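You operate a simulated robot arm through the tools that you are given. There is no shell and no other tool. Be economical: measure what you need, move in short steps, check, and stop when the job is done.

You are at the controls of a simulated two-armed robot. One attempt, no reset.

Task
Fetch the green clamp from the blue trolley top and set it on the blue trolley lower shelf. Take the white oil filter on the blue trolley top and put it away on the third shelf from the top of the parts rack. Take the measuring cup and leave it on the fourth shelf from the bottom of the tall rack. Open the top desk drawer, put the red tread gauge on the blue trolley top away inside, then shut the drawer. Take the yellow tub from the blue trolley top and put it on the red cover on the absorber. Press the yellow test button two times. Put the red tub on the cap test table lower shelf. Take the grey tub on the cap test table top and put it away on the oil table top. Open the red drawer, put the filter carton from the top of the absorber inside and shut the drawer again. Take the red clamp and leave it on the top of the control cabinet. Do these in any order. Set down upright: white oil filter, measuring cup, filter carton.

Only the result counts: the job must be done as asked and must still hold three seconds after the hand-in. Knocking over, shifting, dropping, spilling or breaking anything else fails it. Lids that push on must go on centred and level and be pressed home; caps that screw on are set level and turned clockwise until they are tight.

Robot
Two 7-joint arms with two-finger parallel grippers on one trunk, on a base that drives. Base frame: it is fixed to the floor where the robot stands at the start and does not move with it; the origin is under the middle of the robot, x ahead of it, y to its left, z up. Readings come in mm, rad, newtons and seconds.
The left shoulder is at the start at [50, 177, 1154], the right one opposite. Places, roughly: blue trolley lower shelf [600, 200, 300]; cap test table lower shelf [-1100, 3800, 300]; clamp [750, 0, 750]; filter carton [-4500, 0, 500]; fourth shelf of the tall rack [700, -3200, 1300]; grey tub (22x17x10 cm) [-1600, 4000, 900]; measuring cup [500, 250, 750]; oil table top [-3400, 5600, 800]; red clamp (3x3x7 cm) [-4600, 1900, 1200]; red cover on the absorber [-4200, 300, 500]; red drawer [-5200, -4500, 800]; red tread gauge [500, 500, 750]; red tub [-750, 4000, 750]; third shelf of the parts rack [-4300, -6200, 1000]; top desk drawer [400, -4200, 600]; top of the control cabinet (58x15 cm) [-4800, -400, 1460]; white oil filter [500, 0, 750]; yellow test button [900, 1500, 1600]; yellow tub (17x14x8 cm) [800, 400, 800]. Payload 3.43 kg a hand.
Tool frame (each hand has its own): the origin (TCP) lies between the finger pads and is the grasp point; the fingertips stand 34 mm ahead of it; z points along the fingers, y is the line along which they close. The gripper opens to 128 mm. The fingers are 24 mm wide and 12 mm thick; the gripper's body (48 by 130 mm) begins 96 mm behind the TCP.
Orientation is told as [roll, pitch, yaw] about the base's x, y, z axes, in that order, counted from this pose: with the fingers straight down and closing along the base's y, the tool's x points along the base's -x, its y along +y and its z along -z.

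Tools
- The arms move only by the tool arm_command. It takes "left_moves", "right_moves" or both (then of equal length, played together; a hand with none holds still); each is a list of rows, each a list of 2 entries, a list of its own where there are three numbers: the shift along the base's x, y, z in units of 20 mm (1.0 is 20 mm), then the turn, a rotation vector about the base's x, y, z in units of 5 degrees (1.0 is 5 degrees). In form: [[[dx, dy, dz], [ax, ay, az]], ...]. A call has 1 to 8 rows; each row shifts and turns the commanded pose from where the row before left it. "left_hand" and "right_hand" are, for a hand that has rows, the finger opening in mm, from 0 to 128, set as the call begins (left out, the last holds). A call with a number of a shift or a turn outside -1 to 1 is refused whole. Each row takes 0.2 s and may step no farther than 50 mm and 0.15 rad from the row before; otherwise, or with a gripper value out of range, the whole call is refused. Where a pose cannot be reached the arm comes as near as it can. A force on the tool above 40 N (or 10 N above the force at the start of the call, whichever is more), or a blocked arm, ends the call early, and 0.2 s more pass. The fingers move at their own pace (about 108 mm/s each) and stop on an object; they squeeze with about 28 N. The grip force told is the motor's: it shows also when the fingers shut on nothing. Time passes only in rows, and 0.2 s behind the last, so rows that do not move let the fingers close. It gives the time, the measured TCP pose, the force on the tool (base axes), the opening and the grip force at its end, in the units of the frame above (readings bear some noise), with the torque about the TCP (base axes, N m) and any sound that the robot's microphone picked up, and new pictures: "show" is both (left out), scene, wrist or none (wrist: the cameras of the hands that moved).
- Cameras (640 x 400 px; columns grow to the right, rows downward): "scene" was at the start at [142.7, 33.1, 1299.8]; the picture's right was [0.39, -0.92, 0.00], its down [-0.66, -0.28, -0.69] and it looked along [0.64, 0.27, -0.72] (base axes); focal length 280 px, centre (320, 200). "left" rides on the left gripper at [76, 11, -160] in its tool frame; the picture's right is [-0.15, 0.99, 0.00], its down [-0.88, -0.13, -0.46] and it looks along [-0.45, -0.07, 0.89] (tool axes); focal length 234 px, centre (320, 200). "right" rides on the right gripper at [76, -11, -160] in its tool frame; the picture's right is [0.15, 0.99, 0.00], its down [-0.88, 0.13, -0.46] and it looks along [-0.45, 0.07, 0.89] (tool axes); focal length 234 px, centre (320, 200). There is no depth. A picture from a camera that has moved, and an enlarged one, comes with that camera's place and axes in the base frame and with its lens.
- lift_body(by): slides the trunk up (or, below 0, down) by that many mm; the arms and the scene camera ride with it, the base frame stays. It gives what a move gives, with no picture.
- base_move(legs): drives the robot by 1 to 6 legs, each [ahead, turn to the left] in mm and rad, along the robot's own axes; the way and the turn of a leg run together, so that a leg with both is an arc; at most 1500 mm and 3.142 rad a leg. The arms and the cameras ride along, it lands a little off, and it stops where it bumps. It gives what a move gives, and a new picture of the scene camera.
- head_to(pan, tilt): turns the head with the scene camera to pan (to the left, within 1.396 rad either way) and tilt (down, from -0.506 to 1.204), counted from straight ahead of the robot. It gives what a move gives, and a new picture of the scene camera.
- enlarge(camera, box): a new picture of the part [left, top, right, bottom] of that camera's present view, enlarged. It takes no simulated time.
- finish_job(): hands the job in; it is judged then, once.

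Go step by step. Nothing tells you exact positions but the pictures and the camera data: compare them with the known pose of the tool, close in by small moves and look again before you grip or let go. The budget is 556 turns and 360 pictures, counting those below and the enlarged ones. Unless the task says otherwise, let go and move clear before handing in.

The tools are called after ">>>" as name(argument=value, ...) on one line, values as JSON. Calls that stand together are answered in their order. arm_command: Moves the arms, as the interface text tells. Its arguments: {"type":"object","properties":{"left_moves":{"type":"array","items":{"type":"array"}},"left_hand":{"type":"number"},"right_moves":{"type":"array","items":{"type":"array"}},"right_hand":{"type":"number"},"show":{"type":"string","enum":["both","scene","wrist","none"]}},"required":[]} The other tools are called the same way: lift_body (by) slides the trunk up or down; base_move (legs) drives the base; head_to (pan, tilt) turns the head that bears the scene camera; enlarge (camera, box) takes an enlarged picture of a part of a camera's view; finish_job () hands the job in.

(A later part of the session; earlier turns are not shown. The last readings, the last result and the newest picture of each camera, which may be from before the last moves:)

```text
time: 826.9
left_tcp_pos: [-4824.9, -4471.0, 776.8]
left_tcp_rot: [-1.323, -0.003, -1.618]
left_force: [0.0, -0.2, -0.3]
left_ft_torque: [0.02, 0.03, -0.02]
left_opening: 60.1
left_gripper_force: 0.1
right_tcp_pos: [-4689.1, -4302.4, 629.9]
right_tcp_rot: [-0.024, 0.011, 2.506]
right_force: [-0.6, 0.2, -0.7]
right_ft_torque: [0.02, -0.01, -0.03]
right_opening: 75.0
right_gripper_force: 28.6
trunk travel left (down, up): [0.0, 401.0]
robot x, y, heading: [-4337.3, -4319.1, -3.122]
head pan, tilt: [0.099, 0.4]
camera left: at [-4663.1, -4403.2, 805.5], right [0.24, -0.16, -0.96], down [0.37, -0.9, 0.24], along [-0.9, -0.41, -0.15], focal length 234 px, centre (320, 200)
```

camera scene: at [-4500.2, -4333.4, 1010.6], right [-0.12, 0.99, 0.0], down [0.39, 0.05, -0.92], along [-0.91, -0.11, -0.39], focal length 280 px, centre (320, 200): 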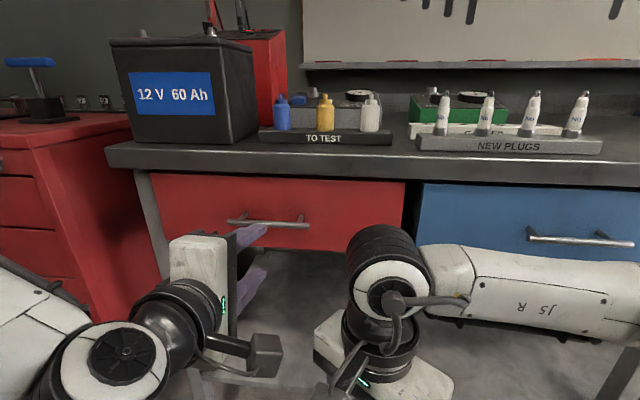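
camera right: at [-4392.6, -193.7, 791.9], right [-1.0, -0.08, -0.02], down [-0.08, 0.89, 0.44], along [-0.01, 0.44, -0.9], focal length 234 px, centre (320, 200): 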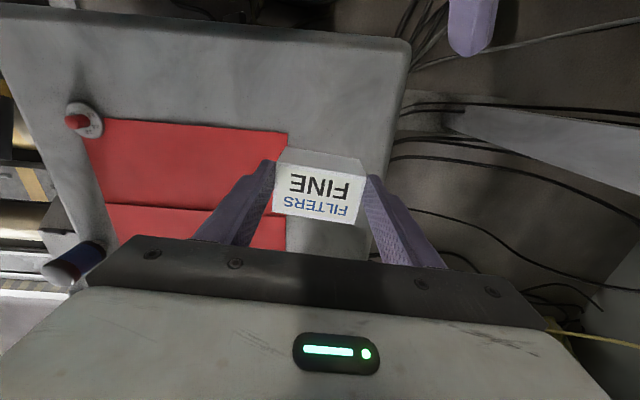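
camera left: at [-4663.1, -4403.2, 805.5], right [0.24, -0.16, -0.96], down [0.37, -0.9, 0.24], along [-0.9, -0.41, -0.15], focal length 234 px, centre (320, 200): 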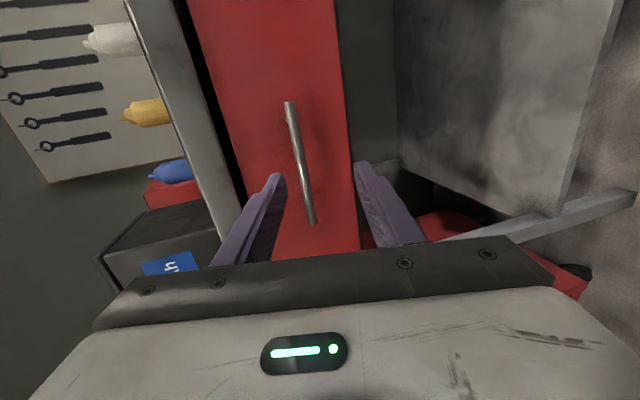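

>>> base_move(legs=[[97, 0]])

>>> arm_command(left_moves=[[[0, 0, 0], [0, 0, 0]], [[0, 0, 0], [0, 0, 0]], [[0, 0, 0], [0, 0, 0]]], left_hand=0, show="wrist")

```text
time: 828.1
left_tcp_pos: [-4919.8, -4473.6, 777.5]
left_tcp_rot: [-1.324, -0.002, -1.618]
left_force: [-0.1, -0.5, 0.5]
left_ft_torque: [0.02, 0.02, 0.02]
left_opening: 60.0
left_gripper_force: 0.1
right_tcp_pos: [-4784.7, -4303.4, 630.4]
right_tcp_rot: [-0.023, 0.011, 2.507]
right_force: [0.5, -0.7, -0.7]
right_ft_torque: [0.02, 0.0, 0.0]
right_opening: 75.1
right_gripper_force: 28.4
trunk travel left (down, up): [0.0, 401.0]
robot x, y, heading: [-4433.1, -4325.4, -3.124]
head pan, tilt: [0.099, 0.4]
camera scene: at [-4595.5, -4335.2, 1010.6], right [-0.12, 0.99, 0.0], down [0.39, 0.05, -0.92], along [-0.91, -0.11, -0.39], focal length 280 px, centre (320, 200)
```

scene: 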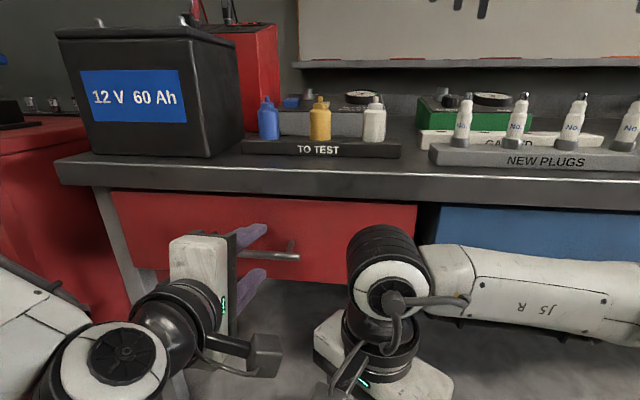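

```text
time: 828.9
left_tcp_pos: [-4919.8, -4472.9, 777.5]
left_tcp_rot: [-1.322, -0.001, -1.617]
left_force: [1.4, 1.7, -1.0]
left_ft_torque: [1.17, 0.03, 0.37]
left_opening: 11.8
left_gripper_force: 45.2
right_tcp_pos: [-4785.5, -4303.0, 630.2]
right_tcp_rot: [-0.024, 0.01, 2.505]
right_force: [0.4, 0.1, -0.7]
right_ft_torque: [-0.03, -0.03, 0.0]
right_opening: 75.0
right_gripper_force: 27.9
trunk travel left (down, up): [0.0, 401.0]
robot x, y, heading: [-4429.8, -4324.2, -3.119]
head pan, tilt: [0.099, 0.4]
camera left: at [-4758.5, -4404.9, 805.7], right [0.24, -0.16, -0.96], down [0.37, -0.9, 0.24], along [-0.9, -0.41, -0.15], focal length 234 px, centre (320, 200)
```

left: 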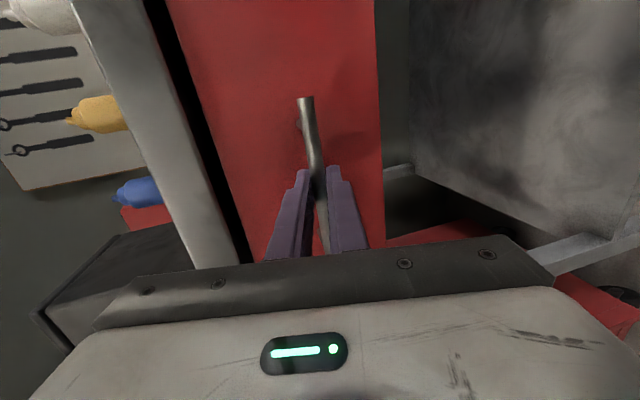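

The left hand holds the bar. I'll pull the drawer out by driving back 250 mm.

>>> base_move(legs=[[-250, 0]])

```text
time: 830.7
left_tcp_pos: [-4674.8, -4472.1, 776.8]
left_tcp_rot: [-1.324, -0.001, -1.607]
left_force: [-1.0, -34.9, 2.8]
left_ft_torque: [1.09, 0.11, 0.14]
left_opening: 11.6
left_gripper_force: 44.9
right_tcp_pos: [-4536.9, -4299.2, 630.0]
right_tcp_rot: [-0.028, 0.009, 2.504]
right_force: [0.6, -0.1, 0.0]
right_ft_torque: [0.01, -0.02, 0.0]
right_opening: 75.0
right_gripper_force: 28.0
trunk travel left (down, up): [0.0, 401.0]
robot x, y, heading: [-4186.4, -4319.7, -3.122]
head pan, tilt: [0.099, 0.4]
camera scene: at [-4348.1, -4332.6, 1010.6], right [-0.12, 0.99, 0.0], down [0.39, 0.05, -0.92], along [-0.92, -0.1, -0.39], focal length 280 px, centre (320, 200)
```

scene: 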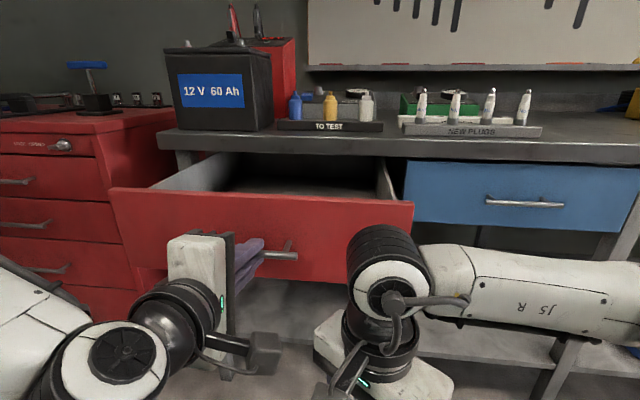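

The drawer is open. I'll release the handle, back off a little, raise the trunk and reach the carton forward over the drawer.

>>> arm_command(left_moves=[[[0, 0, 0], [0, 0, 0]], [[0, 0, 0], [0, 0, 0]]], left_hand=60, show="none")

>>> base_move(legs=[[-100, 0]])

>>> lift_body(by=320)

>>> arm_command(right_moves=[[[-1, -0.3, 0], [0, 0, 0]], [[-1, -0.3, 0], [0, 0, 0]], [[-1, -0.3, 0], [0, 0, 0]], [[-1, -0.3, 0], [0, 0, 0]], [[-1, -0.3, 0], [0, 0, 0]], [[-1, -0.3, 0], [0, 0, 0]], [[-0.5, 0, 0], [0, 0, 0]]], show="none")

>>> base_move(legs=[[130, 0]])

```text
time: 831.3
left_tcp_pos: [-4673.9, -4471.8, 778.3]
left_tcp_rot: [-1.324, -0.002, -1.608]
left_force: [0.7, 0.2, 0.4]
left_ft_torque: [-0.04, -0.02, -0.01]
left_opening: 60.0
left_gripper_force: 0.0
right_tcp_pos: [-4538.4, -4297.8, 631.0]
right_tcp_rot: [-0.024, 0.01, 2.502]
right_force: [-0.7, -0.1, -0.6]
right_ft_torque: [0.0, 0.0, 0.0]
right_opening: 75.2
right_gripper_force: 27.9
trunk travel left (down, up): [0.0, 401.0]
robot x, y, heading: [-4187.0, -4322.1, -3.126]
head pan, tilt: [0.099, 0.4]
```

```text
time: 832.4
left_tcp_pos: [-4574.6, -4469.8, 778.2]
left_tcp_rot: [-1.324, -0.003, -1.606]
left_force: [0.4, 1.3, -0.1]
left_ft_torque: [-0.02, 0.0, 0.03]
left_opening: 59.9
left_gripper_force: 0.0
right_tcp_pos: [-4437.4, -4296.8, 631.1]
right_tcp_rot: [-0.023, 0.01, 2.504]
right_force: [0.3, -0.1, -0.5]
right_ft_torque: [0.03, 0.01, -0.02]
right_opening: 75.1
right_gripper_force: 27.8
trunk travel left (down, up): [0.0, 401.0]
robot x, y, heading: [-4084.0, -4317.3, -3.126]
head pan, tilt: [0.099, 0.4]
camera scene: at [-4248.3, -4328.9, 1010.5], right [-0.11, 0.99, 0.0], down [0.39, 0.04, -0.92], along [-0.92, -0.11, -0.39], focal length 280 px, centre (320, 200)
```

scene: 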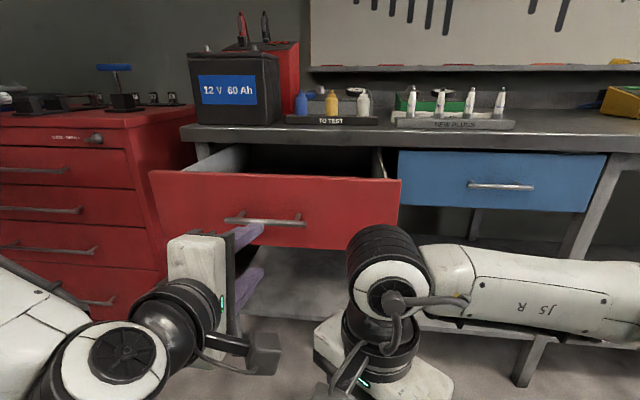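

```text
time: 835.6
left_tcp_pos: [-4572.9, -4470.6, 1098.4]
left_tcp_rot: [-1.326, -0.003, -1.608]
left_force: [-0.4, -0.7, -1.2]
left_ft_torque: [0.01, -0.02, -0.04]
left_opening: 60.4
left_gripper_force: 0.0
right_tcp_pos: [-4436.9, -4295.6, 950.9]
right_tcp_rot: [-0.024, 0.012, 2.503]
right_force: [-0.4, -0.6, -0.5]
right_ft_torque: [0.01, 0.0, 0.0]
right_opening: 74.8
right_gripper_force: 28.0
trunk travel left (down, up): [-320.0, 81.0]
robot x, y, heading: [-4087.8, -4319.6, -3.131]
head pan, tilt: [0.099, 0.4]
```

```text
time: 837.2
left_tcp_pos: [-4574.2, -4469.5, 1098.2]
left_tcp_rot: [-1.324, -0.003, -1.608]
left_force: [-0.4, 0.1, 0.5]
left_ft_torque: [0.0, -0.02, 0.03]
left_opening: 60.2
left_gripper_force: 0.1
right_tcp_pos: [-4568.7, -4332.6, 949.3]
right_tcp_rot: [-0.024, 0.01, 2.502]
right_force: [0.3, -0.3, -0.3]
right_ft_torque: [-0.03, -0.01, -0.01]
right_opening: 75.1
right_gripper_force: 28.1
trunk travel left (down, up): [-320.0, 81.0]
robot x, y, heading: [-4081.8, -4319.3, -3.12]
head pan, tilt: [0.099, 0.4]
```

```text
time: 838.5
left_tcp_pos: [-4706.5, -4472.2, 1097.0]
left_tcp_rot: [-1.325, -0.004, -1.606]
left_force: [0.3, -0.7, 0.0]
left_ft_torque: [0.0, -0.01, 0.01]
left_opening: 59.9
left_gripper_force: 0.1
right_tcp_pos: [-4702.2, -4335.3, 949.8]
right_tcp_rot: [-0.025, 0.012, 2.504]
right_force: [-0.4, 0.4, -0.7]
right_ft_torque: [-0.02, -0.06, -0.01]
right_opening: 74.9
right_gripper_force: 28.3
trunk travel left (down, up): [-320.0, 81.0]
robot x, y, heading: [-4217.1, -4319.6, -3.127]
head pan, tilt: [0.099, 0.4]
camera scene: at [-4381.3, -4331.4, 1330.4], right [-0.12, 0.99, 0.0], down [0.39, 0.05, -0.92], along [-0.91, -0.11, -0.39], focal length 280 px, centre (320, 200)
```

scene: 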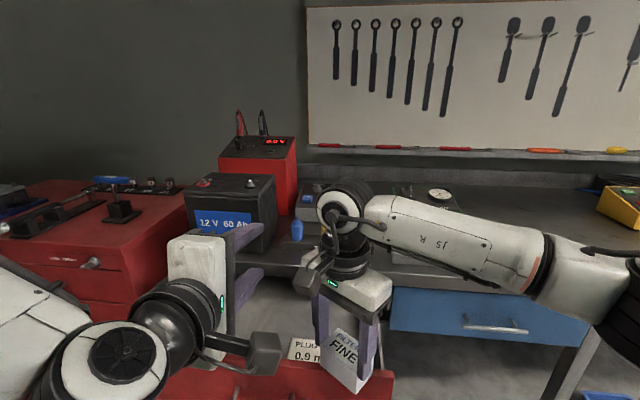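

>>> base_move(legs=[[95, 0]])

>>> arm_command(right_moves=[[[0, 0, 0], [0, 0, 0]]], show="wrist")

```text
time: 839.6
left_tcp_pos: [-4802.6, -4474.4, 1099.1]
left_tcp_rot: [-1.325, -0.004, -1.606]
left_force: [0.6, 0.1, 0.9]
left_ft_torque: [-0.03, 0.05, -0.01]
left_opening: 59.9
left_gripper_force: 0.1
right_tcp_pos: [-4797.4, -4336.2, 950.0]
right_tcp_rot: [-0.024, 0.01, 2.504]
right_force: [-0.6, 0.3, -0.2]
right_ft_torque: [-0.01, -0.07, -0.01]
right_opening: 75.0
right_gripper_force: 28.5
trunk travel left (down, up): [-320.0, 81.0]
robot x, y, heading: [-4316.5, -4320.5, -3.123]
head pan, tilt: [0.099, 0.4]
camera scene: at [-4478.6, -4333.0, 1330.4], right [-0.12, 0.99, 0.0], down [0.39, 0.05, -0.92], along [-0.91, -0.11, -0.39], focal length 280 px, centre (320, 200)
```

scene: 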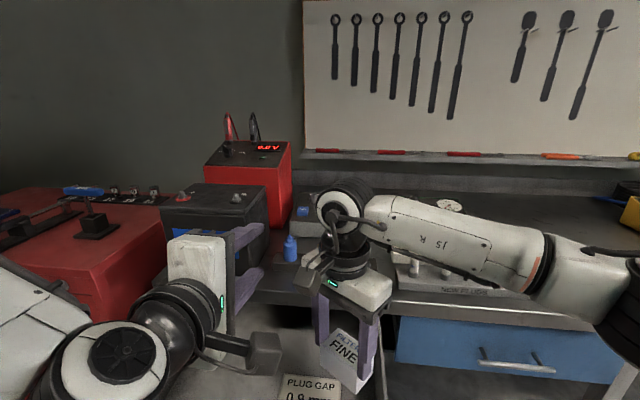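

```text
time: 840.0
left_tcp_pos: [-4802.5, -4474.4, 1099.3]
left_tcp_rot: [-1.324, -0.003, -1.606]
left_force: [0.2, 0.0, -0.2]
left_ft_torque: [0.02, 0.01, 0.0]
left_opening: 60.1
left_gripper_force: 0.0
right_tcp_pos: [-4798.3, -4336.0, 950.2]
right_tcp_rot: [-0.024, 0.011, 2.505]
right_force: [-0.4, -0.6, -1.0]
right_ft_torque: [0.0, 0.0, -0.01]
right_opening: 75.1
right_gripper_force: 27.6
trunk travel left (down, up): [-320.0, 81.0]
robot x, y, heading: [-4312.7, -4323.9, -3.123]
head pan, tilt: [0.099, 0.4]
camera right: at [-4734.8, -4374.6, 1109.8], right [-0.47, -0.88, -0.02], down [-0.8, 0.41, 0.44], along [-0.38, 0.23, -0.9], focal length 234 px, centre (320, 200)
```

right: 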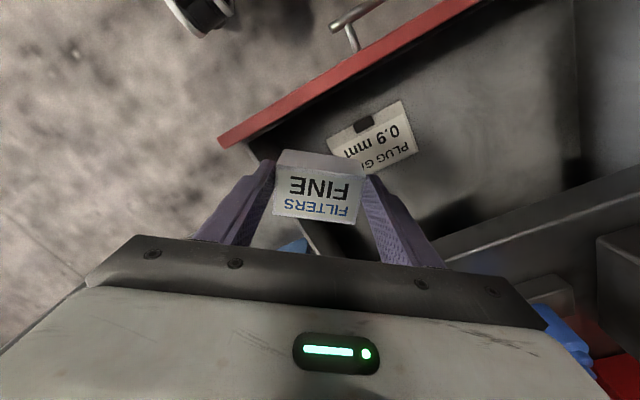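

A card lies under this spot, so I'll rotate the robot 0.4 rad left to bring the carton over the free left half of the drawer.

>>> base_move(legs=[[0, 0.4], [55, 0]])

>>> arm_command(right_moves=[[[0, 0, -1], [0, 0, 0]], [[0, 0, -1], [0, 0, 0]]], show="wrist")

```text
time: 842.2
left_tcp_pos: [-4753.0, -4677.9, 1098.2]
left_tcp_rot: [-1.326, -0.003, -1.199]
left_force: [0.0, -0.7, -0.9]
left_ft_torque: [0.01, -0.04, 0.0]
left_opening: 60.2
left_gripper_force: 0.0
right_tcp_pos: [-4802.3, -4549.5, 950.2]
right_tcp_rot: [-0.024, 0.01, 2.911]
right_force: [-0.1, -0.5, -0.8]
right_ft_torque: [0.01, -0.04, 0.01]
right_opening: 75.1
right_gripper_force: 27.7
trunk travel left (down, up): [-320.0, 81.0]
robot x, y, heading: [-4363.5, -4342.6, -2.72]
head pan, tilt: [0.099, 0.4]
camera scene: at [-4509.7, -4418.6, 1330.4], right [-0.5, 0.87, 0.0], down [0.34, 0.19, -0.92], along [-0.8, -0.46, -0.39], focal length 280 px, centre (320, 200)
```

scene: 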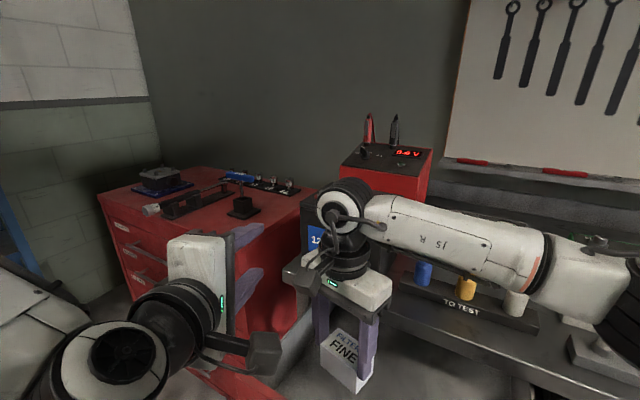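

```text
time: 842.8
left_tcp_pos: [-4752.7, -4677.8, 1099.4]
left_tcp_rot: [-1.324, -0.003, -1.199]
left_force: [0.8, -0.8, -0.6]
left_ft_torque: [0.03, 0.01, 0.0]
left_opening: 60.0
left_gripper_force: 0.1
right_tcp_pos: [-4801.2, -4548.6, 911.1]
right_tcp_rot: [-0.023, 0.011, 2.911]
right_force: [-0.2, -0.9, -0.2]
right_ft_torque: [0.01, -0.03, -0.02]
right_opening: 75.1
right_gripper_force: 27.7
trunk travel left (down, up): [-320.0, 81.0]
robot x, y, heading: [-4362.9, -4343.3, -2.721]
head pan, tilt: [0.099, 0.4]
camera right: at [-4728.5, -4558.0, 1070.1], right [-0.08, -1.0, -0.02], down [-0.89, 0.07, 0.44], along [-0.44, 0.06, -0.9], focal length 234 px, centre (320, 200)
```

right: 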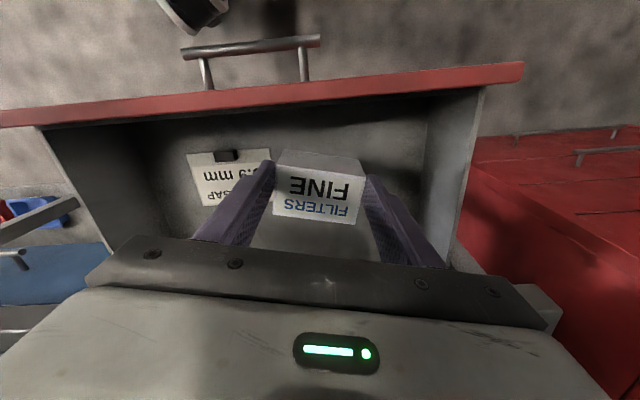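

The carton is over free drawer floor, square to it. I'll lower it in.

>>> arm_command(right_moves=[[[0, 0, -1], [0, 0, 0]], [[0, 0, -1], [0, 0, 0]], [[0, 0, -1], [0, 0, 0]], [[0, 0, -1], [0, 0, 0]], [[0, 0, -1], [0, 0, 0]], [[0, 0, -0.5], [0, 0, 0]], [[0, 0, -0.3], [0, 0, 0]], [[0, 0, -0.3], [0, 0, 0]]], show="wrist")

```text
time: 844.6
left_tcp_pos: [-4751.9, -4676.8, 1099.7]
left_tcp_rot: [-1.325, -0.004, -1.198]
left_force: [0.2, -0.3, 0.3]
left_ft_torque: [0.01, -0.03, -0.01]
left_opening: 60.2
left_gripper_force: 0.1
right_tcp_pos: [-4801.7, -4548.9, 789.6]
right_tcp_rot: [-0.022, 0.009, 2.91]
right_force: [0.6, 1.6, 9.2]
right_ft_torque: [-0.16, 0.17, -0.01]
right_opening: 75.1
right_gripper_force: 27.8
trunk travel left (down, up): [-320.0, 81.0]
robot x, y, heading: [-4361.8, -4346.9, -2.72]
head pan, tilt: [0.099, 0.4]
camera right: at [-4728.6, -4558.2, 949.9], right [-0.08, -1.0, -0.02], down [-0.89, 0.07, 0.45], along [-0.44, 0.06, -0.9], focal length 234 px, centre (320, 200)
```

right: 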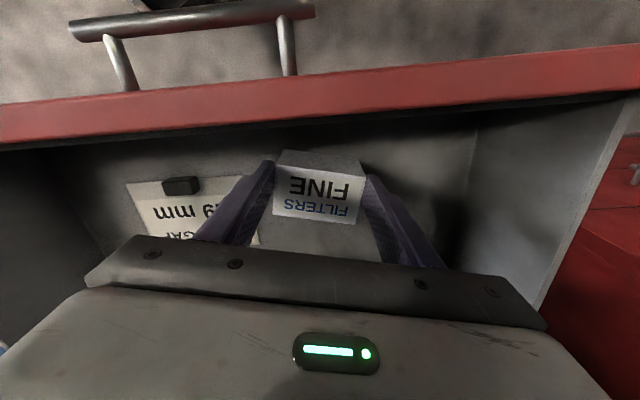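

The carton rests on the drawer floor. I'll release and rise.

>>> arm_command(right_moves=[[[0, 0, 0], [0, 0, 0]], [[0, 0, 0], [0, 0, 0]]], right_hand=92, show="none")

>>> arm_command(right_moves=[[[0, 0, 0.5], [0, 0, 0]], [[0, 0, 1], [0, 0, 0]], [[0, 0, 1], [0, 0, 0]], [[0, 0, 1], [0, 0, 0]], [[0, 0, 1], [0, 0, 0]], [[0, 0, 1], [0, 0, 0]], [[0, 0, 1], [0, 0, 0]], [[0, 0, 1], [0, 0, 0]]], show="wrist")

```text
time: 845.2
left_tcp_pos: [-4751.5, -4678.6, 1098.3]
left_tcp_rot: [-1.325, -0.004, -1.199]
left_force: [-0.3, -0.7, 0.6]
left_ft_torque: [0.02, 0.02, -0.01]
left_opening: 59.8
left_gripper_force: 0.0
right_tcp_pos: [-4801.3, -4549.6, 788.0]
right_tcp_rot: [-0.026, 0.01, 2.91]
right_force: [-0.5, 0.8, 0.5]
right_ft_torque: [-0.01, 0.01, -0.03]
right_opening: 92.0
right_gripper_force: 0.0
trunk travel left (down, up): [-320.0, 81.0]
robot x, y, heading: [-4364.7, -4345.1, -2.715]
head pan, tilt: [0.099, 0.4]
```

```text
time: 847.0
left_tcp_pos: [-4750.8, -4678.9, 1098.5]
left_tcp_rot: [-1.325, -0.003, -1.199]
left_force: [0.1, -0.1, 0.7]
left_ft_torque: [0.01, 0.0, -0.02]
left_opening: 60.1
left_gripper_force: 0.0
right_tcp_pos: [-4800.7, -4549.0, 938.7]
right_tcp_rot: [-0.025, 0.011, 2.911]
right_force: [-0.5, 0.2, -0.3]
right_ft_torque: [0.0, -0.03, -0.04]
right_opening: 92.1
right_gripper_force: 0.1
trunk travel left (down, up): [-320.0, 81.0]
robot x, y, heading: [-4363.8, -4344.8, -2.719]
head pan, tilt: [0.099, 0.4]
camera right: at [-4728.4, -4558.6, 1098.6], right [-0.08, -1.0, -0.02], down [-0.89, 0.07, 0.44], along [-0.44, 0.06, -0.9], focal length 234 px, centre (320, 200)
```

right: 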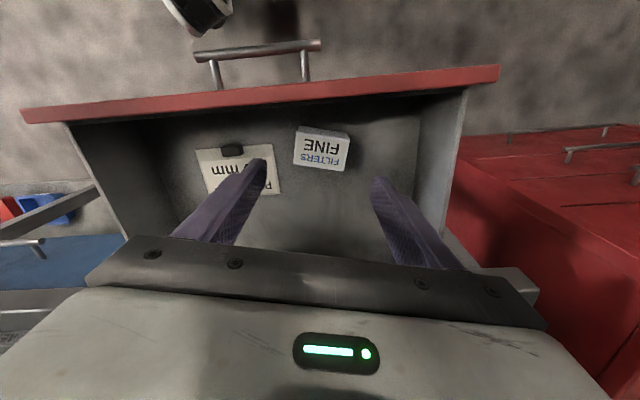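

The carton stands in the drawer. To close it I'll square up, back off, tuck the right hand, lower the trunk and push the handle with the closed left fingers.

>>> base_move(legs=[[0, -0.4], [-260, 0]])

>>> arm_command(right_moves=[[[1, 0.2, 0], [0, 0, 0]], [[1, 0.2, 0], [0, 0, 0]], [[1, 0.2, 0], [0, 0, 0]], [[1, 0.2, 0], [0, 0, 0]], [[1, 0.2, 0], [0, 0, 0]], [[1, 0.2, 0], [0, 0, 0]], [[1, 0.2, 0], [0, 0, 0]], [[0.5, 0, 0], [0, 0, 0]]], left_moves=[[[0, 0, 0], [0, 0, 0]], [[0, 0, 0], [0, 0, 0]], [[0, 0, 0], [0, 0, 0]], [[0, 0, 0], [0, 0, 0]], [[0, 0, 0], [0, 0, 0]], [[0, 0, 0], [0, 0, 0]], [[0, 0, 0], [0, 0, 0]], [[0, 0, 0], [0, 0, 0]]], left_hand=0, show="none")

>>> lift_body(by=-320)

>>> base_move(legs=[[60, 0]])

```text
time: 850.0
left_tcp_pos: [-4593.7, -4496.8, 1099.2]
left_tcp_rot: [-1.326, -0.003, -1.59]
left_force: [-0.1, -1.0, 0.5]
left_ft_torque: [-0.02, 0.0, -0.01]
left_opening: 60.2
left_gripper_force: 0.1
right_tcp_pos: [-4590.3, -4360.7, 939.1]
right_tcp_rot: [-0.023, 0.012, 2.522]
right_force: [0.3, 0.1, 0.2]
right_ft_torque: [-0.02, 0.02, 0.02]
right_opening: 92.0
right_gripper_force: 0.0
trunk travel left (down, up): [-320.0, 81.0]
robot x, y, heading: [-4105.9, -4337.5, -3.109]
head pan, tilt: [0.099, 0.4]
camera scene: at [-4270.3, -4349.9, 1330.7], right [-0.13, 0.99, 0.0], down [0.39, 0.05, -0.92], along [-0.91, -0.12, -0.39], focal length 280 px, centre (320, 200)
```

scene: 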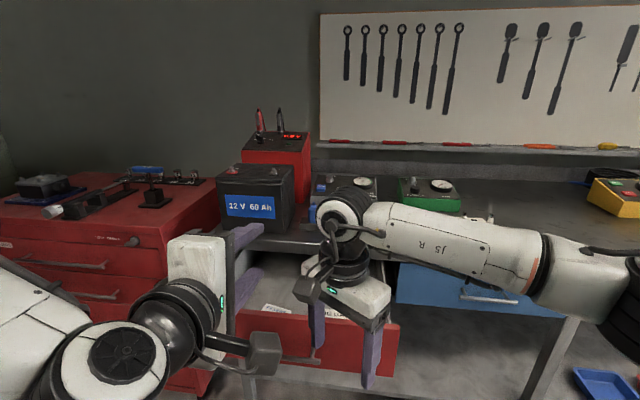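

```text
time: 851.8
left_tcp_pos: [-4594.9, -4496.5, 1099.4]
left_tcp_rot: [-1.325, -0.003, -1.591]
left_force: [1.0, 0.1, 0.6]
left_ft_torque: [0.01, 0.03, 0.01]
left_opening: 0.0
left_gripper_force: 28.2
right_tcp_pos: [-4440.5, -4330.4, 939.7]
right_tcp_rot: [-0.024, 0.01, 2.52]
right_force: [-0.8, 0.4, -0.1]
right_ft_torque: [0.02, 0.03, 0.03]
right_opening: 91.9
right_gripper_force: 0.0
trunk travel left (down, up): [-320.0, 81.0]
robot x, y, heading: [-4107.5, -4336.6, -3.11]
head pan, tilt: [0.099, 0.4]
```

```text
time: 855.0
left_tcp_pos: [-4593.9, -4496.1, 779.3]
left_tcp_rot: [-1.326, -0.003, -1.59]
left_force: [-0.1, -0.5, 0.4]
left_ft_torque: [-0.04, -0.01, -0.02]
left_opening: 0.0
left_gripper_force: 27.9
right_tcp_pos: [-4441.0, -4330.5, 618.4]
right_tcp_rot: [-0.024, 0.011, 2.52]
right_force: [0.4, -0.6, -0.4]
right_ft_torque: [-0.01, 0.02, -0.01]
right_opening: 92.1
right_gripper_force: 0.1
trunk travel left (down, up): [0.0, 401.0]
robot x, y, heading: [-4109.2, -4339.4, -3.109]
head pan, tilt: [0.099, 0.4]
```

```text
time: 856.0
left_tcp_pos: [-4652.9, -4499.6, 778.1]
left_tcp_rot: [-1.324, -0.003, -1.589]
left_force: [-0.1, 0.1, 0.8]
left_ft_torque: [0.02, -0.02, -0.04]
left_opening: 0.0
left_gripper_force: 28.1
right_tcp_pos: [-4499.7, -4331.6, 618.8]
right_tcp_rot: [-0.025, 0.01, 2.519]
right_force: [-0.1, 0.1, -1.0]
right_ft_torque: [-0.02, 0.01, 0.02]
right_opening: 91.9
right_gripper_force: 0.1
trunk travel left (down, up): [0.0, 401.0]
robot x, y, heading: [-4167.4, -4341.7, -3.113]
head pan, tilt: [0.099, 0.4]
camera scene: at [-4329.8, -4351.7, 1010.6], right [-0.13, 0.99, 0.0], down [0.39, 0.05, -0.92], along [-0.91, -0.12, -0.39], focal length 280 px, centre (320, 200)
```

scene: 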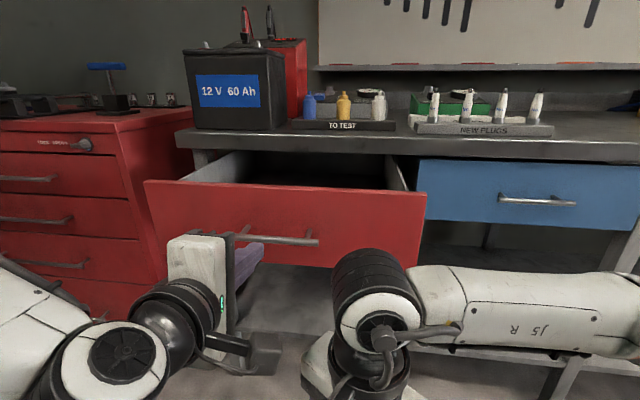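

The closed fingertips are right at the bar. I'll drive forward to push the drawer shut.

>>> base_move(legs=[[235, 0]])

>>> base_move(legs=[[40, 0]])

```text
time: 857.7
left_tcp_pos: [-4888.2, -4508.1, 778.6]
left_tcp_rot: [-1.324, -0.003, -1.586]
left_force: [-0.6, 0.5, -0.5]
left_ft_torque: [-0.04, 0.0, -0.01]
left_opening: 0.0
left_gripper_force: 28.3
right_tcp_pos: [-4734.3, -4341.4, 619.0]
right_tcp_rot: [-0.026, 0.01, 2.522]
right_force: [-0.2, 0.3, -0.1]
right_ft_torque: [0.03, -0.01, 0.0]
right_opening: 92.0
right_gripper_force: 0.1
trunk travel left (down, up): [0.0, 401.0]
robot x, y, heading: [-4404.0, -4347.4, -3.109]
head pan, tilt: [0.099, 0.4]
camera scene: at [-4565.7, -4360.3, 1010.6], right [-0.13, 0.99, 0.0], down [0.39, 0.05, -0.92], along [-0.91, -0.12, -0.39], focal length 280 px, centre (320, 200)
```

scene: 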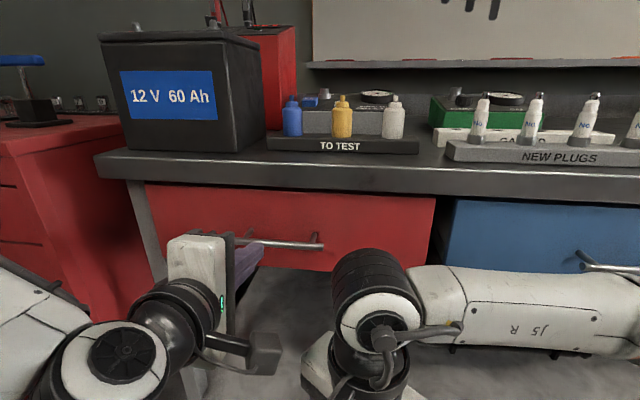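

```text
time: 858.5
left_tcp_pos: [-4891.9, -4507.5, 780.3]
left_tcp_rot: [-1.327, -0.005, -1.59]
left_force: [12.1, -1.6, 6.5]
left_ft_torque: [-0.05, 0.18, 0.23]
left_opening: 0.0
left_gripper_force: 27.5
right_tcp_pos: [-4744.0, -4342.0, 618.8]
right_tcp_rot: [-0.026, 0.009, 2.526]
right_force: [0.2, 0.4, 1.2]
right_ft_torque: [-0.06, 0.02, 0.02]
right_opening: 92.0
right_gripper_force: 0.0
trunk travel left (down, up): [0.0, 401.0]
robot x, y, heading: [-4413.4, -4352.1, -3.108]
head pan, tilt: [0.099, 0.4]
stopped in leg 1: the force on the tool passed its limit (the readings are from after the stop); the commanded pose is now the measured one
camera scene: at [-4573.5, -4361.0, 1010.7], right [-0.14, 0.99, 0.0], down [0.38, 0.05, -0.92], along [-0.91, -0.13, -0.39], focal length 280 px, centre (320, 200)
```

scene: 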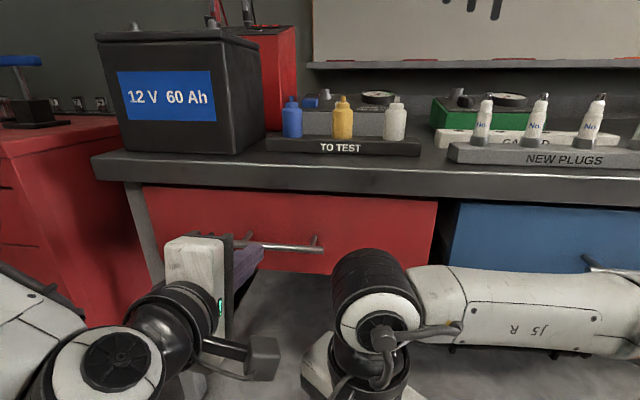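

The push met a firm stop. I'll back off and check that the drawer is flush.

>>> base_move(legs=[[-350, 0]])

>>> enlarge(camera="scene", box=[160, 90, 560, 340])

```text
time: 860.8
left_tcp_pos: [-4548.9, -4493.9, 778.5]
left_tcp_rot: [-1.323, -0.006, -1.593]
left_force: [-0.7, 0.9, -0.6]
left_ft_torque: [0.01, -0.02, 0.01]
left_opening: 0.1
left_gripper_force: 28.0
right_tcp_pos: [-4399.2, -4327.6, 618.2]
right_tcp_rot: [-0.023, 0.01, 2.522]
right_force: [-0.5, 0.6, -0.6]
right_ft_torque: [0.0, 0.01, 0.02]
right_opening: 92.0
right_gripper_force: 0.1
trunk travel left (down, up): [0.0, 401.0]
robot x, y, heading: [-4064.3, -4335.1, -3.106]
head pan, tilt: [0.099, 0.4]
camera scene: at [-4230.0, -4348.2, 1010.6], right [-0.13, 0.99, 0.0], down [0.39, 0.05, -0.92], along [-0.91, -0.12, -0.39], focal length 280 px, centre (320, 200)
```

scene: 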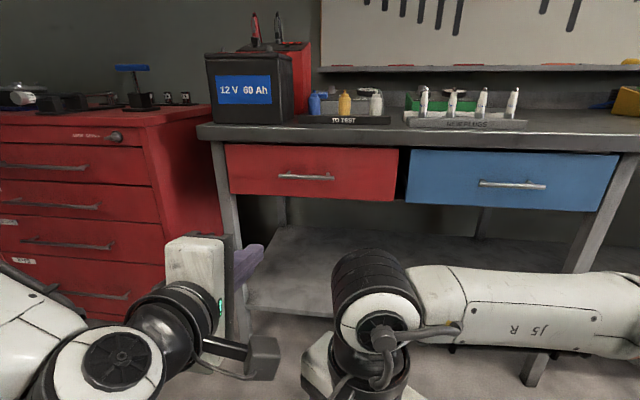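

```text
1.60 times, centred on (360, 215) of scene
camera zoom: at [-4230.0, -4348.2, 1010.6], right [-0.13, 0.99, 0.0], down [0.39, 0.05, -0.92], along [-0.91, -0.12, -0.39], focal length 448 px, centre (256, 176)
```

zoom: 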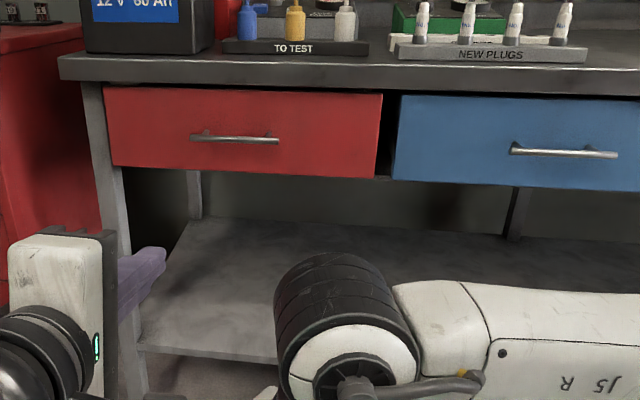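

The drawer is shut and flush. Last is the yellow tub: I'll raise the trunk and drive back around the car to the trolley.

>>> lift_body(by=380)

>>> base_move(legs=[[0, 2.14], [991, 0], [0, 1.056], [1500, 0], [729, 0], [0, 0.882]])

```text
time: 864.4
left_tcp_pos: [-4548.4, -4495.4, 1159.8]
left_tcp_rot: [-1.323, -0.004, -1.593]
left_force: [-0.3, -0.7, 0.3]
left_ft_torque: [-0.04, 0.0, -0.01]
left_opening: 0.0
left_gripper_force: 28.0
right_tcp_pos: [-4398.3, -4329.6, 998.7]
right_tcp_rot: [-0.025, 0.01, 2.522]
right_force: [0.0, -0.5, -0.1]
right_ft_torque: [-0.01, -0.03, 0.02]
right_opening: 91.9
right_gripper_force: 0.1
trunk travel left (down, up): [-380.0, 21.0]
robot x, y, heading: [-4063.9, -4333.7, -3.111]
head pan, tilt: [0.099, 0.4]
```

```text
time: 890.4
left_tcp_pos: [-1087.5, -4412.1, 1158.6]
left_tcp_rot: [-1.325, -0.005, 2.503]
left_force: [-1.4, 0.2, -0.4]
left_ft_torque: [0.04, 0.01, -0.01]
left_opening: 0.0
left_gripper_force: 27.7
right_tcp_pos: [-1039.1, -4630.3, 999.8]
right_tcp_rot: [-0.026, 0.012, 0.332]
right_force: [-0.4, -0.7, 0.7]
right_ft_torque: [0.04, -0.01, -0.02]
right_opening: 92.2
right_gripper_force: 0.1
trunk travel left (down, up): [-380.0, 21.0]
robot x, y, heading: [-1234.9, -4900.5, 0.989]
head pan, tilt: [0.099, 0.4]
camera scene: at [-1155.8, -4755.7, 1390.6], right [0.89, -0.46, 0.0], down [-0.18, -0.34, -0.92], along [0.43, 0.82, -0.39], focal length 280 px, centre (320, 200)
```

scene: 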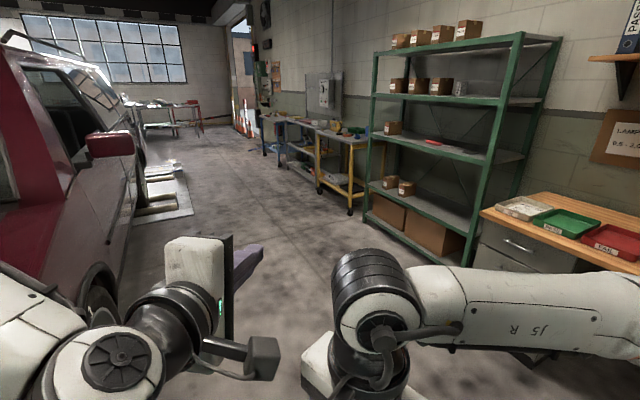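

>>> base_move(legs=[[1000, 0], [0, 0.58], [1500, 0], [1500, 0], [1420, 0], [0, -1.57]])

```text
time: 921.7
left_tcp_pos: [44.0, 491.1, 1157.9]
left_tcp_rot: [-1.322, -0.004, 1.503]
left_force: [-0.4, 0.6, -0.2]
left_ft_torque: [0.05, -0.03, 0.0]
left_opening: 0.0
left_gripper_force: 28.2
right_tcp_pos: [-112.3, 333.4, 999.3]
right_tcp_rot: [-0.025, 0.009, -0.667]
right_force: [0.1, -0.3, 0.6]
right_ft_torque: [0.01, 0.03, 0.01]
right_opening: 91.9
right_gripper_force: 0.0
trunk travel left (down, up): [-380.0, 21.0]
robot x, y, heading: [-442.0, 353.2, -0.013]
head pan, tilt: [0.099, 0.4]
camera scene: at [-282.5, 362.9, 1390.6], right [0.09, -1.0, 0.0], down [-0.39, -0.03, -0.92], along [0.92, 0.08, -0.39], focal length 280 px, centre (320, 200)
```

scene: 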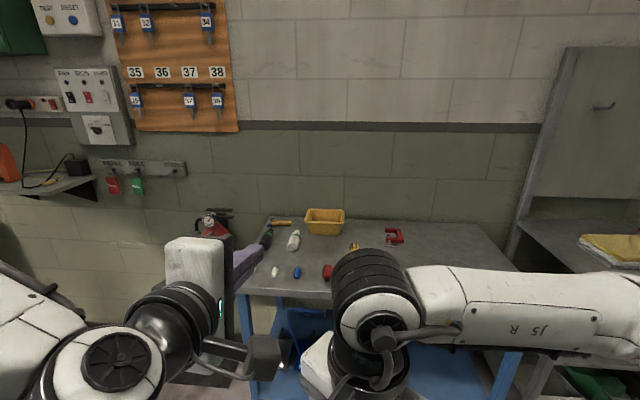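

The tub is at about [785, 435]. I'll turn the right hand to the 60° tilt with a roll matching the tub's right wall.

>>> arm_command(right_moves=[[[0.7, 0, 0], [-0.061, -0.954, 0.382]], [[0.7, 0, 0], [-0.061, -0.954, 0.382]], [[0.7, 0, 0], [-0.061, -0.954, 0.382]], [[0.7, 0, 0], [-0.061, -0.954, 0.382]], [[0.7, 0, 0], [-0.061, -0.954, 0.382]], [[0.7, 0, 0], [-0.061, -0.954, 0.382]], [[0.7, 0, 0], [-0.061, -0.954, 0.382]], [[0.7, 0, 0], [-0.061, -0.954, 0.382]]], show="none")

>>> arm_command(right_moves=[[[0.7, 0, 0], [-0.061, -0.954, 0.382]], [[0.7, 0, 0], [-0.061, -0.954, 0.382]], [[0.7, 0, 0], [-0.061, -0.954, 0.382]], [[0.7, 0, 0], [-0.061, -0.954, 0.382]], [[0.7, 0, 0], [-0.061, -0.954, 0.382]]], right_hand=50, show="wrist")

```text
time: 923.5
left_tcp_pos: [44.6, 491.3, 1158.2]
left_tcp_rot: [-1.323, -0.006, 1.504]
left_force: [0.3, 0.7, 0.2]
left_ft_torque: [0.01, -0.02, 0.02]
left_opening: 0.0
left_gripper_force: 28.0
right_tcp_pos: [-1.1, 331.9, 998.4]
right_tcp_rot: [0.312, -0.575, -0.488]
right_force: [-0.4, -0.7, -0.2]
right_ft_torque: [0.02, -0.03, 0.02]
right_opening: 91.9
right_gripper_force: 0.1
trunk travel left (down, up): [-380.0, 21.0]
robot x, y, heading: [-441.8, 353.1, -0.018]
head pan, tilt: [0.099, 0.4]
```

```text
time: 924.7
left_tcp_pos: [43.4, 490.7, 1157.9]
left_tcp_rot: [-1.322, -0.006, 1.503]
left_force: [0.5, -0.4, -0.3]
left_ft_torque: [0.01, -0.01, -0.02]
left_opening: 0.0
left_gripper_force: 28.0
right_tcp_pos: [71.5, 333.3, 1000.5]
right_tcp_rot: [0.55, -0.959, -0.488]
right_force: [-1.4, -0.4, -0.6]
right_ft_torque: [0.03, 0.01, 0.01]
right_opening: 50.0
right_gripper_force: 0.1
trunk travel left (down, up): [-380.0, 21.0]
robot x, y, heading: [-444.3, 352.4, -0.016]
head pan, tilt: [0.099, 0.4]
camera right: at [-107.4, 321.8, 1011.5], right [-0.05, 0.98, 0.18], down [0.06, -0.17, 0.98], along [1.0, 0.06, -0.05], focal length 234 px, centre (320, 200)
```

right: 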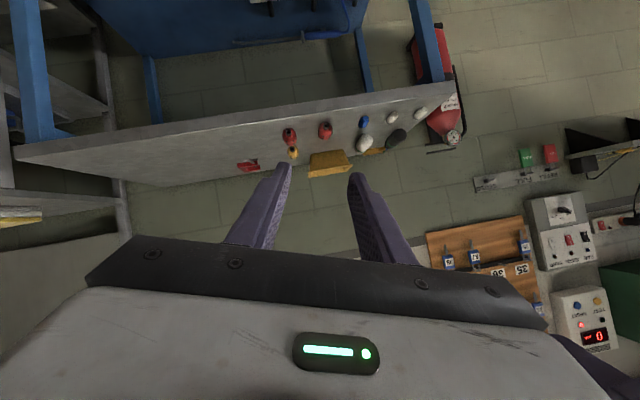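

>>> base_move(legs=[[520, 0.016]])

>>> arm_command(right_moves=[[[0, 0.5, -0.7], [0, 0, 0]], [[0, 0.5, -0.7], [0, 0, 0]]], show="wrist")

```text
time: 927.7
left_tcp_pos: [565.0, 496.5, 1157.6]
left_tcp_rot: [-1.323, -0.004, 1.518]
left_force: [-0.9, -0.6, 0.1]
left_ft_torque: [0.0, 0.0, -0.02]
left_opening: 0.0
left_gripper_force: 28.4
right_tcp_pos: [592.1, 338.1, 998.8]
right_tcp_rot: [0.548, -0.957, -0.473]
right_force: [-0.9, 0.0, 0.2]
right_ft_torque: [0.0, 0.0, 0.01]
right_opening: 50.0
right_gripper_force: 0.0
trunk travel left (down, up): [-380.0, 21.0]
robot x, y, heading: [78.8, 352.6, 0.003]
head pan, tilt: [0.099, 0.4]
camera scene: at [240.4, 362.9, 1390.5], right [0.1, -0.99, 0.0], down [-0.39, -0.04, -0.92], along [0.92, 0.09, -0.39], focal length 280 px, centre (320, 200)
```

scene: 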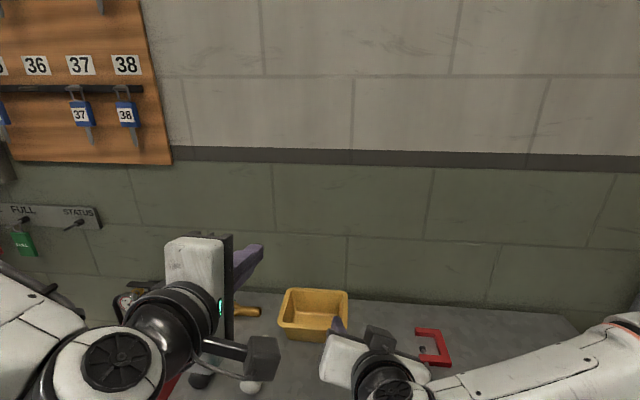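

```text
time: 928.3
left_tcp_pos: [564.5, 496.5, 1157.9]
left_tcp_rot: [-1.324, -0.006, 1.518]
left_force: [0.5, 0.0, -0.5]
left_ft_torque: [0.03, 0.03, -0.02]
left_opening: 0.0
left_gripper_force: 28.2
right_tcp_pos: [591.9, 358.0, 971.9]
right_tcp_rot: [0.55, -0.956, -0.472]
right_force: [-0.8, 0.2, 0.5]
right_ft_torque: [-0.01, -0.01, -0.02]
right_opening: 49.9
right_gripper_force: 0.1
trunk travel left (down, up): [-380.0, 21.0]
robot x, y, heading: [75.3, 351.5, 0.003]
head pan, tilt: [0.099, 0.4]
camera right: at [414.7, 345.1, 984.2], right [-0.07, 0.98, 0.18], down [0.06, -0.17, 0.98], along [1.0, 0.08, -0.05], focal length 234 px, centre (320, 200)
```

right: 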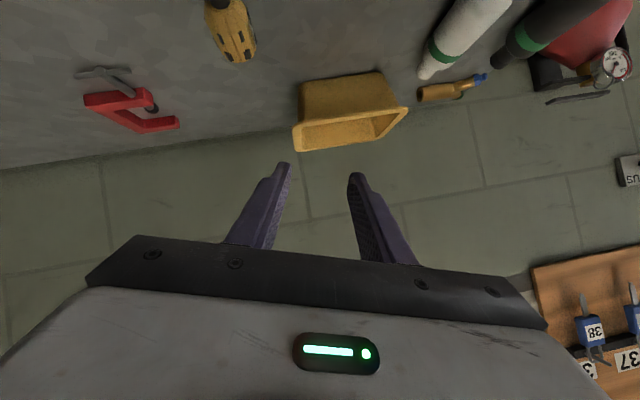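

>>> arm_command(right_moves=[[[0.9, -0.1, -0.63], [0, 0, 0]], [[0.9, -0.1, -0.63], [0, 0, 0]], [[0.9, -0.1, -0.63], [0, 0, 0]], [[0.9, -0.1, -0.63], [0, 0, 0]], [[0.9, -0.1, -0.63], [0, 0, 0]], [[0.9, -0.1, -0.63], [0, 0, 0]]], show="wrist")

```text
time: 929.7
left_tcp_pos: [565.1, 495.7, 1157.7]
left_tcp_rot: [-1.324, -0.005, 1.517]
left_force: [-0.3, 0.9, 0.8]
left_ft_torque: [0.0, -0.01, -0.05]
left_opening: 0.0
left_gripper_force: 27.7
right_tcp_pos: [699.2, 347.2, 895.1]
right_tcp_rot: [0.549, -0.957, -0.471]
right_force: [0.5, -0.5, 0.1]
right_ft_torque: [-0.02, 0.0, 0.02]
right_opening: 49.9
right_gripper_force: 0.0
trunk travel left (down, up): [-380.0, 21.0]
robot x, y, heading: [77.8, 350.1, 0.002]
head pan, tilt: [0.099, 0.4]
camera right: at [523.4, 333.6, 907.3], right [-0.07, 0.98, 0.18], down [0.06, -0.17, 0.98], along [1.0, 0.08, -0.05], focal length 234 px, centre (320, 200)
```

right: 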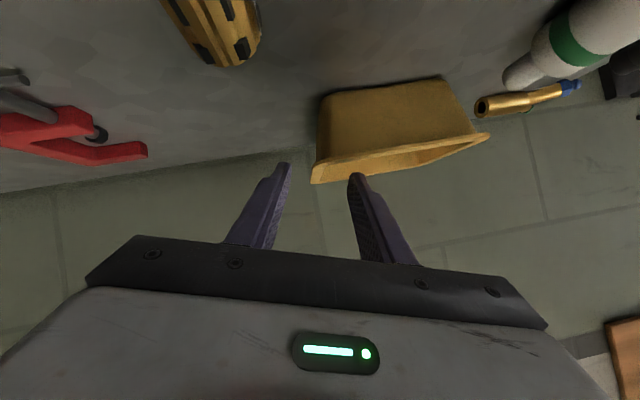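

The rim is at z about 867 and the path lies exactly along the tool axis. I'll advance over the right wall.

>>> arm_command(right_moves=[[[1, 0.175, -0.58], [0, 0, 0]], [[1, 0.175, -0.58], [0, 0, 0]], [[1, 0.175, -0.58], [0, 0, 0]], [[1, 0.175, -0.62], [0, 0, 0]]], show="wrist")

```text
time: 930.7
left_tcp_pos: [565.7, 496.7, 1158.2]
left_tcp_rot: [-1.323, -0.004, 1.518]
left_force: [0.1, -0.9, -0.3]
left_ft_torque: [-0.02, 0.01, -0.01]
left_opening: 0.0
left_gripper_force: 27.4
right_tcp_pos: [782.4, 361.3, 849.3]
right_tcp_rot: [0.547, -0.958, -0.471]
right_force: [0.0, -0.2, -0.8]
right_ft_torque: [-0.02, -0.02, 0.0]
right_opening: 50.1
right_gripper_force: 0.0
trunk travel left (down, up): [-380.0, 21.0]
robot x, y, heading: [78.7, 353.2, 0.004]
head pan, tilt: [0.099, 0.4]
camera right: at [604.5, 346.9, 861.5], right [-0.07, 0.98, 0.18], down [0.06, -0.17, 0.98], along [1.0, 0.08, -0.05], focal length 234 px, centre (320, 200)
```

right: 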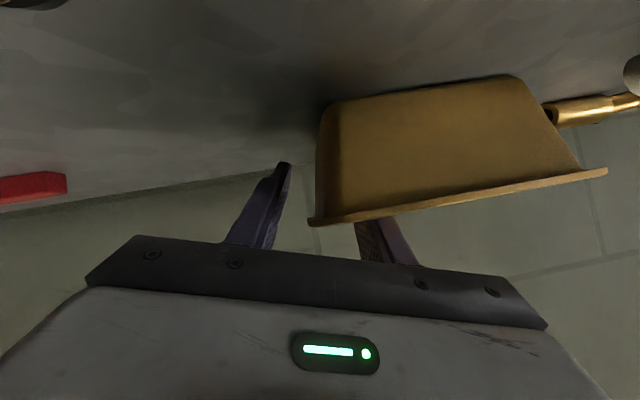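

The inner finger is behind the near wall. I'll close on the right wall and lift.

>>> arm_command(right_moves=[[[0, 0, 0], [0, 0, 0]], [[0, 0, 0], [0, 0, 0]], [[0, 0, 0], [0, 0, 0]]], right_hand=0, show="none")

>>> arm_command(right_moves=[[[0, 0, 0.3], [0, 0, 0]], [[0, 0, 0.7], [0, 0, 0]], [[0, 0, 1], [0, 0, 0]], [[0, 0, 1], [0, 0, 0]], [[0, 0, 1], [0, 0, 0]], [[-0.5, 0, 1], [0, 0, 0]], [[-1, 0, 1], [0, 0, 0]]], show="both")

```text
time: 931.5
left_tcp_pos: [564.7, 495.8, 1157.9]
left_tcp_rot: [-1.322, -0.006, 1.519]
left_force: [-0.4, 0.6, -0.2]
left_ft_torque: [0.02, 0.02, 0.01]
left_opening: 0.0
left_gripper_force: 28.3
right_tcp_pos: [780.1, 362.1, 848.1]
right_tcp_rot: [0.548, -0.957, -0.47]
right_force: [-0.4, -0.5, -0.3]
right_ft_torque: [-0.07, 0.06, 0.11]
right_opening: 12.0
right_gripper_force: 27.0
trunk travel left (down, up): [-380.0, 21.0]
robot x, y, heading: [80.9, 350.5, 0.006]
head pan, tilt: [0.099, 0.4]
```

```text
time: 933.1
left_tcp_pos: [565.0, 496.5, 1157.9]
left_tcp_rot: [-1.323, -0.005, 1.519]
left_force: [1.0, 0.0, 0.8]
left_ft_torque: [0.01, 0.03, -0.01]
left_opening: 0.0
left_gripper_force: 27.9
right_tcp_pos: [751.8, 361.2, 969.0]
right_tcp_rot: [0.548, -0.955, -0.472]
right_force: [0.0, -0.6, -1.2]
right_ft_torque: [-0.09, -0.02, 0.06]
right_opening: 12.0
right_gripper_force: 28.1
trunk travel left (down, up): [-380.0, 21.0]
robot x, y, heading: [79.3, 348.2, 0.002]
head pan, tilt: [0.099, 0.4]
camera scene: at [239.8, 362.8, 1390.6], right [0.1, -0.99, 0.0], down [-0.39, -0.04, -0.92], along [0.92, 0.09, -0.39], focal length 280 px, centre (320, 200)
camera right: at [573.8, 346.3, 981.5], right [-0.07, 0.98, 0.18], down [0.06, -0.17, 0.98], along [1.0, 0.08, -0.05], focal length 234 px, centre (320, 200)
```

scene: 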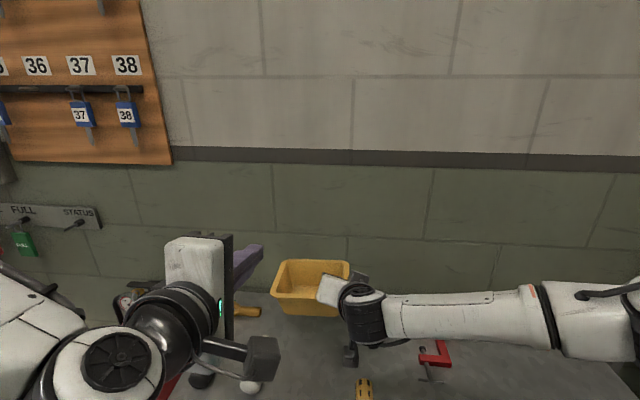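
right: 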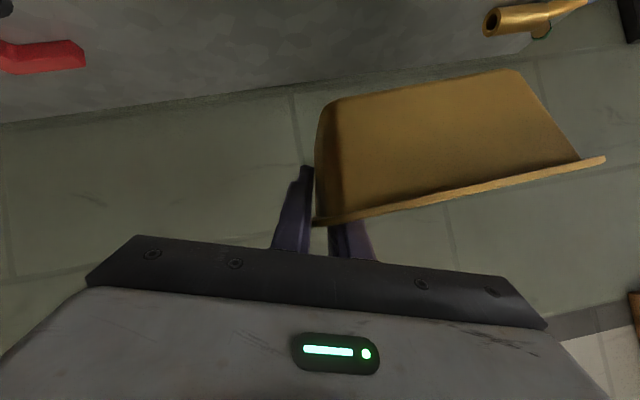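

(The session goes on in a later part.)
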